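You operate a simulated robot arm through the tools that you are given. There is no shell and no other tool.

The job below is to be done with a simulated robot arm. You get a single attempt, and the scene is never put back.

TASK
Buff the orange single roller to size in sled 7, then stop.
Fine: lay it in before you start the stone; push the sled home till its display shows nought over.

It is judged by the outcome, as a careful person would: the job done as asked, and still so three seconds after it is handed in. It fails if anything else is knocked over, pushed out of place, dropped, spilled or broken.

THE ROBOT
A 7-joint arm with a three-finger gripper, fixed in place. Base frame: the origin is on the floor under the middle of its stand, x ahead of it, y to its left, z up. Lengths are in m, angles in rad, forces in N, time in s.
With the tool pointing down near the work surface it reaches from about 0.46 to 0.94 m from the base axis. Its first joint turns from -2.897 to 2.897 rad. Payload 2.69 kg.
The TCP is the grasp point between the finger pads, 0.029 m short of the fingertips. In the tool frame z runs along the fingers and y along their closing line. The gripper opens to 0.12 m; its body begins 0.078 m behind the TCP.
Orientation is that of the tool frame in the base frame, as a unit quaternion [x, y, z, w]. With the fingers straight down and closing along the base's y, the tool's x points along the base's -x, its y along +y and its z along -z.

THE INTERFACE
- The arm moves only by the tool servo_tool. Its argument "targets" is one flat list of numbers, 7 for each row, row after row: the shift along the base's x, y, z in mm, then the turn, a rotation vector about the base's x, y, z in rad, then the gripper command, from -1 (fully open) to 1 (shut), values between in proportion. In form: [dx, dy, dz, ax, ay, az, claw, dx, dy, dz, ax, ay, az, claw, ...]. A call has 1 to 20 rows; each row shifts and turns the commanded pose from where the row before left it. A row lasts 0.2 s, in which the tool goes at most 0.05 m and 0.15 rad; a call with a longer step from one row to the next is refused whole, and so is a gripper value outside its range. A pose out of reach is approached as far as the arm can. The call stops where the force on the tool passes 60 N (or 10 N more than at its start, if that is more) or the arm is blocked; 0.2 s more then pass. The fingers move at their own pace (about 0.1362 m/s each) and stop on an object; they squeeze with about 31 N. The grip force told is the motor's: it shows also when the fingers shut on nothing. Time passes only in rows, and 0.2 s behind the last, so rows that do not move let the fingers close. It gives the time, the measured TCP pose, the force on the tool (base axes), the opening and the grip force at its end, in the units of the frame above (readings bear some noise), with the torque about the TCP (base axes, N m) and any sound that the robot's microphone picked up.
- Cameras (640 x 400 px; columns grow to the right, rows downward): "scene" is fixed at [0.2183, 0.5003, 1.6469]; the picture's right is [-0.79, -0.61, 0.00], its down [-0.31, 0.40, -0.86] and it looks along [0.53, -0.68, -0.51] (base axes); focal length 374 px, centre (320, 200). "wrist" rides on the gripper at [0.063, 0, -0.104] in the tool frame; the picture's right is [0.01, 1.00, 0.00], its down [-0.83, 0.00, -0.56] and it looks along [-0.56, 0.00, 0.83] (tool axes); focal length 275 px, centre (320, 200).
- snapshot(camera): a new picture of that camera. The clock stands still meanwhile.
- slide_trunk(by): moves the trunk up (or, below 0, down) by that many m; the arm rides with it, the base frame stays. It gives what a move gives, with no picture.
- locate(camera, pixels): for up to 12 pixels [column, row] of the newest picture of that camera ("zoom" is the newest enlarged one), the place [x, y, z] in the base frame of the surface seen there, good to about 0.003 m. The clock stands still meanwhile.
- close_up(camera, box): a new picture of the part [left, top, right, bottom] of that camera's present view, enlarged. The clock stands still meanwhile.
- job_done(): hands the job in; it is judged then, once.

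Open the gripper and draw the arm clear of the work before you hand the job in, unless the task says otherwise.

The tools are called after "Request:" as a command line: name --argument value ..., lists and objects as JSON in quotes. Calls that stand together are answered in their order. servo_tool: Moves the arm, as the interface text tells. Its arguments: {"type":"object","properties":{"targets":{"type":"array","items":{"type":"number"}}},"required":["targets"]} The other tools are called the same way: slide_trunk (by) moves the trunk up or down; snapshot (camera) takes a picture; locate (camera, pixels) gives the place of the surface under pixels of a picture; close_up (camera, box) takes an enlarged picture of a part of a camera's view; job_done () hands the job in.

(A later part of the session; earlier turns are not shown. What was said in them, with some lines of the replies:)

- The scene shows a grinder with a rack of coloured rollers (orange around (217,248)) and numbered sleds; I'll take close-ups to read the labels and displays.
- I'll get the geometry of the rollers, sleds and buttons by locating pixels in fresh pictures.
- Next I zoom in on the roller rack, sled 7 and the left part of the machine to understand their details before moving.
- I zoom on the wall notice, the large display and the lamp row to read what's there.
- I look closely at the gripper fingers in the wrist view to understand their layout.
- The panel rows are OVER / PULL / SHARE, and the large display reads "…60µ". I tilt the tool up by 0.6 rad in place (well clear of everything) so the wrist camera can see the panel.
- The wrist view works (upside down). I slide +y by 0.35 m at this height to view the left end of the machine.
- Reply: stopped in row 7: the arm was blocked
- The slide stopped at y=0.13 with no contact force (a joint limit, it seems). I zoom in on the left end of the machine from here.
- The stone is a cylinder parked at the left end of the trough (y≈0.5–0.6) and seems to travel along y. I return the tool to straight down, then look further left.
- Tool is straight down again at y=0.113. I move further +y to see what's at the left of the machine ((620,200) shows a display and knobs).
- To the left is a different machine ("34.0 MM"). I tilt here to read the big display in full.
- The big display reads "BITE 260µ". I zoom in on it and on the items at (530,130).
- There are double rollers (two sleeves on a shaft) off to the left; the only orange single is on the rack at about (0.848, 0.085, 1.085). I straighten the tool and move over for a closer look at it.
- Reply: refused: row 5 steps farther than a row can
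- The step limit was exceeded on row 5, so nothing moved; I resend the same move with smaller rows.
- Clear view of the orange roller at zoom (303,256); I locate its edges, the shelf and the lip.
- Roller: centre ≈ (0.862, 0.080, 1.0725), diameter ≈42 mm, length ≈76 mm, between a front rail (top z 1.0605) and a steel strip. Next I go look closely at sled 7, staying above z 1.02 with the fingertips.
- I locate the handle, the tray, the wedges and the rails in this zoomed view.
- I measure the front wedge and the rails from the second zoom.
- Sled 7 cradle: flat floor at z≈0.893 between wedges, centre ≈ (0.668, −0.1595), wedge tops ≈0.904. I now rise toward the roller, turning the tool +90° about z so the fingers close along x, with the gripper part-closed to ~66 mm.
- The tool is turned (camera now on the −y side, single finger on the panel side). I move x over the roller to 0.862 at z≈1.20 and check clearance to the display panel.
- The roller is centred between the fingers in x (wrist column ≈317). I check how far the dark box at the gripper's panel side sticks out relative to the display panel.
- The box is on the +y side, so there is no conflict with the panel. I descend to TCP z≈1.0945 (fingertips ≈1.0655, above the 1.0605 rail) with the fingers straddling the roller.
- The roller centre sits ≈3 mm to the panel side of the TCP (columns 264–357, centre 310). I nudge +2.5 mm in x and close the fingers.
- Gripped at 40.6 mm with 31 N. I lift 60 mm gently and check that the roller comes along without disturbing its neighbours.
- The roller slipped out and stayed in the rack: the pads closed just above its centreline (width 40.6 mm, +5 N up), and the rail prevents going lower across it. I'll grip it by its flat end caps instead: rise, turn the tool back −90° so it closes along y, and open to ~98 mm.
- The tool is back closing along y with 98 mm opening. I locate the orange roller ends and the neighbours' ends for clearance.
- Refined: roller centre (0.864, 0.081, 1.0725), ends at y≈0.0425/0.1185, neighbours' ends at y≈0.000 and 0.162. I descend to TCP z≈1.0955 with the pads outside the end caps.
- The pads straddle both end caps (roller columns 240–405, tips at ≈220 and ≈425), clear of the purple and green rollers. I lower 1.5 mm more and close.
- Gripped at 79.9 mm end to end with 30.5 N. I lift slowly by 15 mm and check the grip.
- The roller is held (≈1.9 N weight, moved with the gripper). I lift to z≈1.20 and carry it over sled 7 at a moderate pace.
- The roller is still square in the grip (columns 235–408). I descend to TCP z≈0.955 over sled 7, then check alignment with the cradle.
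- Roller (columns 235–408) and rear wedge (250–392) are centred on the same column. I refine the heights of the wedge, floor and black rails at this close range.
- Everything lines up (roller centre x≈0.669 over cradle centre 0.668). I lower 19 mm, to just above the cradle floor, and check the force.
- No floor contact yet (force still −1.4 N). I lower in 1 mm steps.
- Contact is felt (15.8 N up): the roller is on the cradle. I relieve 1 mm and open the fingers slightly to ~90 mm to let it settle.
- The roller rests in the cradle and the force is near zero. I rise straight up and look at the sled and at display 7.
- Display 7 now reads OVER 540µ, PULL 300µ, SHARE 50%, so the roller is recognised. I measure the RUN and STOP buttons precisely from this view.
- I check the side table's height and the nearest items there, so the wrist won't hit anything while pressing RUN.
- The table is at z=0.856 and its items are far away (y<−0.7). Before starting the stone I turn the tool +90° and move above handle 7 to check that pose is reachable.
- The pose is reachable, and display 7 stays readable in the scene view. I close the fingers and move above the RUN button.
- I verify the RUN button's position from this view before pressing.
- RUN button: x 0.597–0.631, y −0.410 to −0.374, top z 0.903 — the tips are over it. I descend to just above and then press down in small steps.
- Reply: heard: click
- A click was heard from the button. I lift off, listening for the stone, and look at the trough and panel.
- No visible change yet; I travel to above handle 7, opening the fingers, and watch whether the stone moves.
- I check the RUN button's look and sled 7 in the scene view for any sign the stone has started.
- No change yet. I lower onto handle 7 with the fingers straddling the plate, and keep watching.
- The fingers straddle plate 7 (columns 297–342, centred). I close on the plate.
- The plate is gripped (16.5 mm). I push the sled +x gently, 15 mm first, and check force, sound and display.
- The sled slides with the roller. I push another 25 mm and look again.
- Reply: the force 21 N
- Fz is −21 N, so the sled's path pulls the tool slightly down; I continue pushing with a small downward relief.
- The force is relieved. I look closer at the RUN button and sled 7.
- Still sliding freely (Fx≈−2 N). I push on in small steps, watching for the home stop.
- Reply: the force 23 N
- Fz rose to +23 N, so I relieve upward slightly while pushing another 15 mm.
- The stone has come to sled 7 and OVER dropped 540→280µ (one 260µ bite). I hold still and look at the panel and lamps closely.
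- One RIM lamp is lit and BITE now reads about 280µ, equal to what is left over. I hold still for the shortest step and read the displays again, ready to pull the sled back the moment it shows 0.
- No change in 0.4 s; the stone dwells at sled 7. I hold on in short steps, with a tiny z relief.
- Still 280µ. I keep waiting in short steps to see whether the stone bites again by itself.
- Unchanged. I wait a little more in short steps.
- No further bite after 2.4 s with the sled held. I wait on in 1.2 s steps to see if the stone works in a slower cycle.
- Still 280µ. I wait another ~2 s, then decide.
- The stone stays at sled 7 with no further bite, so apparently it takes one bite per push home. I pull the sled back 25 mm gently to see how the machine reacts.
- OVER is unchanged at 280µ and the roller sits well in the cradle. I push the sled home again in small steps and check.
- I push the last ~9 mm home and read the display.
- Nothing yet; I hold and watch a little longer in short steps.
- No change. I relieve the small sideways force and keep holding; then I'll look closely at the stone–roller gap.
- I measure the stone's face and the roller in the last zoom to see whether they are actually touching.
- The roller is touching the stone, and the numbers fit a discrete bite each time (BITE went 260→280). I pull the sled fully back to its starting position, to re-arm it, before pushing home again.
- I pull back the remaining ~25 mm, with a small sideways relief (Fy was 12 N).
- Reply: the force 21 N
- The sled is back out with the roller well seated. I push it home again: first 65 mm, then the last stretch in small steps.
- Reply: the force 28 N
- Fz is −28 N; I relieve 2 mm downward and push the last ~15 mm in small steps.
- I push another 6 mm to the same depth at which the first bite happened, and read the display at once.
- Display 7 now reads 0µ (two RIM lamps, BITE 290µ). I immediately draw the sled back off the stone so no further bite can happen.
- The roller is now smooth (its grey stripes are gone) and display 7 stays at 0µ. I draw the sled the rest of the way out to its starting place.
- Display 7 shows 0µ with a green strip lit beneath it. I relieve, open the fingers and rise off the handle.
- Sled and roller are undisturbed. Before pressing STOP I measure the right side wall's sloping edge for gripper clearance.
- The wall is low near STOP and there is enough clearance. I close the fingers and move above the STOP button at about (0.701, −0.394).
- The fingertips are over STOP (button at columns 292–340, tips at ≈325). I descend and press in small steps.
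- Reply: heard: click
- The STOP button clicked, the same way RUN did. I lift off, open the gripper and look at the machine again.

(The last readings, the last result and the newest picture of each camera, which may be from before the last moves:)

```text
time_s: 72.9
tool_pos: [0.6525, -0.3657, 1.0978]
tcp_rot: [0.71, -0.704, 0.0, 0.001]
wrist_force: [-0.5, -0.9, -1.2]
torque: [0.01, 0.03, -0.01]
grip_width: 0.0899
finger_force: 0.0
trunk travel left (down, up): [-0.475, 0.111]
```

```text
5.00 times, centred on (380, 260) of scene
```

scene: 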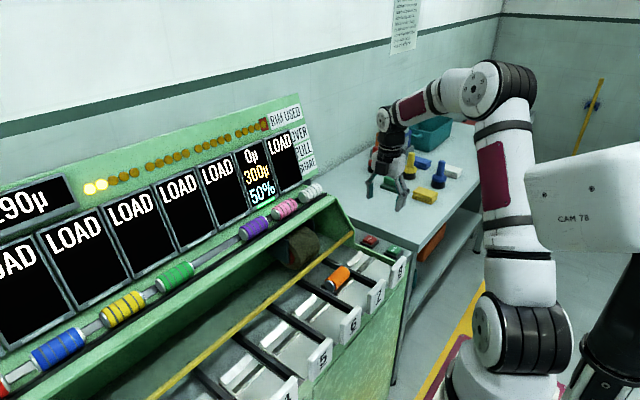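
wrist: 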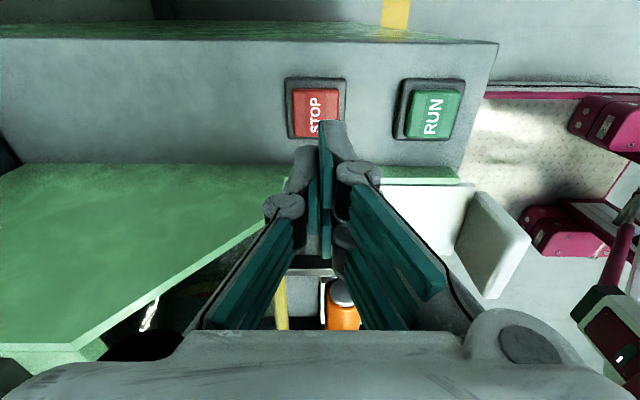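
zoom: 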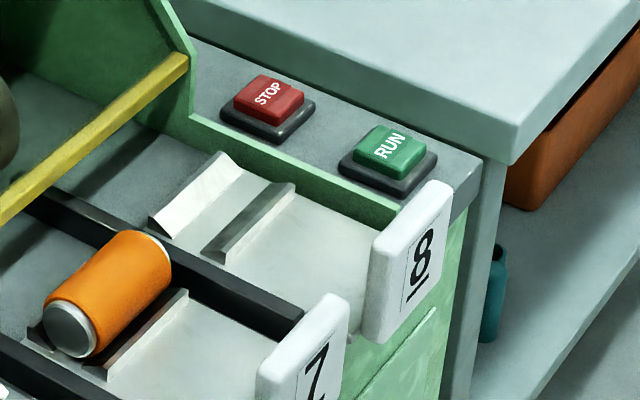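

Display 7 stays at 0µ and the roller is in place. To check that the stone has really stopped, I compare close-ups of it before and after a short wait as I draw the arm clear.

Request:
close_up --camera "scene" --box '[270, 210, 340, 280]'

Request:
servo_tool --targets '[-20, 10, 20, 0, 0, 0, -0.5, -25, 20, 20, 0, 0, 0, -0.5, -25, 20, 20, 0, 0, 0, -0.5, -15, 20, 20, 0, 0, 0, -0.5]'

Request:
close_up --camera "scene" --box '[270, 210, 340, 280]'

Request:
snapshot --camera "scene"

Request:
snapshot --camera "wrist"

```text
5.71 times, centred on (305, 245) of scene
```

zoom: 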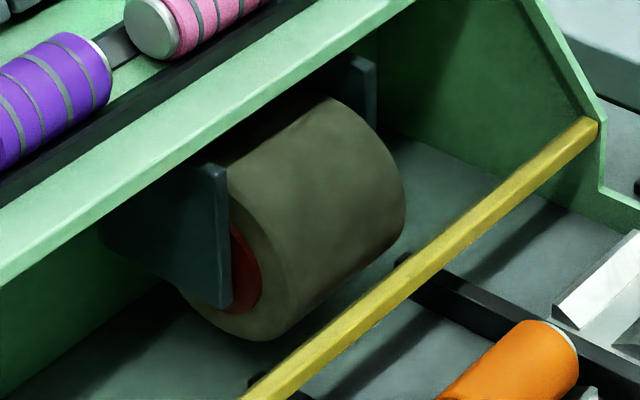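

```text
time_s: 73.9
tool_pos: [0.565, -0.2941, 1.179]
tcp_rot: [0.709, -0.705, 0.001, 0.0]
wrist_force: [-0.3, 0.1, -0.4]
torque: [0.03, 0.0, 0.01]
grip_width: 0.0898
finger_force: 0.1
trunk travel left (down, up): [-0.475, 0.111]
```

```text
5.71 times, centred on (305, 245) of scene
```

zoom: 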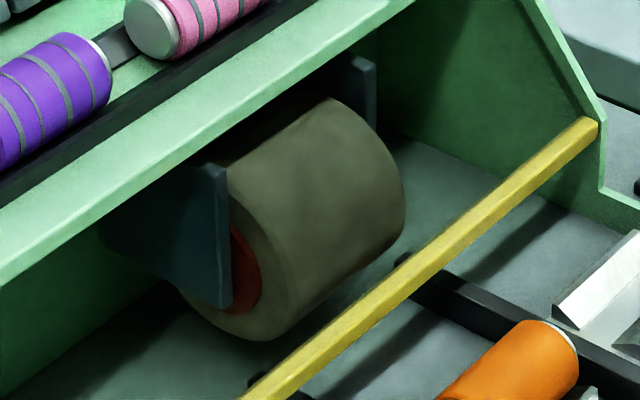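

```text
taken
```

scene: 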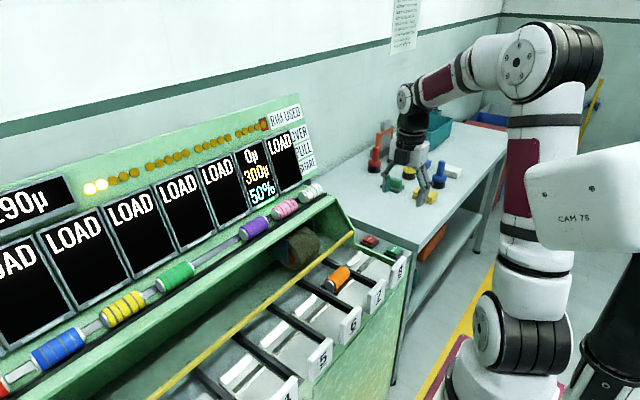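

```text
taken
```

wrist: 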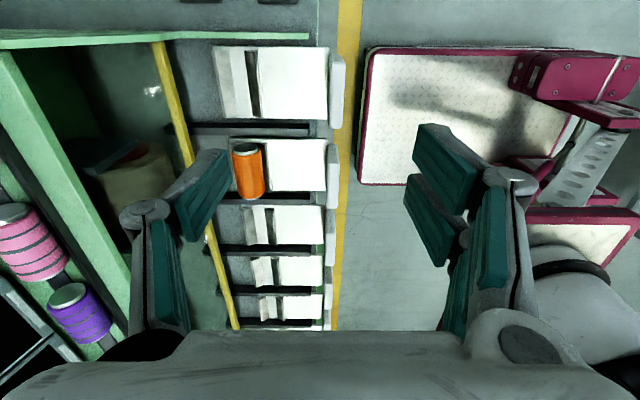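

The stone looks identical in both close-ups, so it has stopped. Display 7 reads 0µ, the orange roller lies in sled 7, the other rollers and sleds are in place, and the arm is clear with the gripper open, so I hand the job in.

Request:
job_done

```text
The job is handed in.
```

The orange roller is buffed to size in sled 7. Its display went from 540µ over to 0µ, and I then pressed STOP and handed the job in.

- **Order:** I laid the roller in sled 7 before pressing RUN.
- **Bites:** The stone took one bite per push home. The first took 260µ and the second took the remaining 280µ. It only bit again after I had drawn the sled fully out and pushed it home a second time.
- **After nought:** As soon as the display showed 0µ I drew the sled back off the stone to its starting place. It is out now, not home.
- **Stone stopped:** The STOP button clicked, and close-ups taken about a second apart show the stone unmoved.
- **First grip:** My first grip on the roller slipped, but it stayed in the rack, and I then picked it up by its ends.
- **Everything else:** The other rollers and sleds look undisturbed. The arm is clear with the gripper open.
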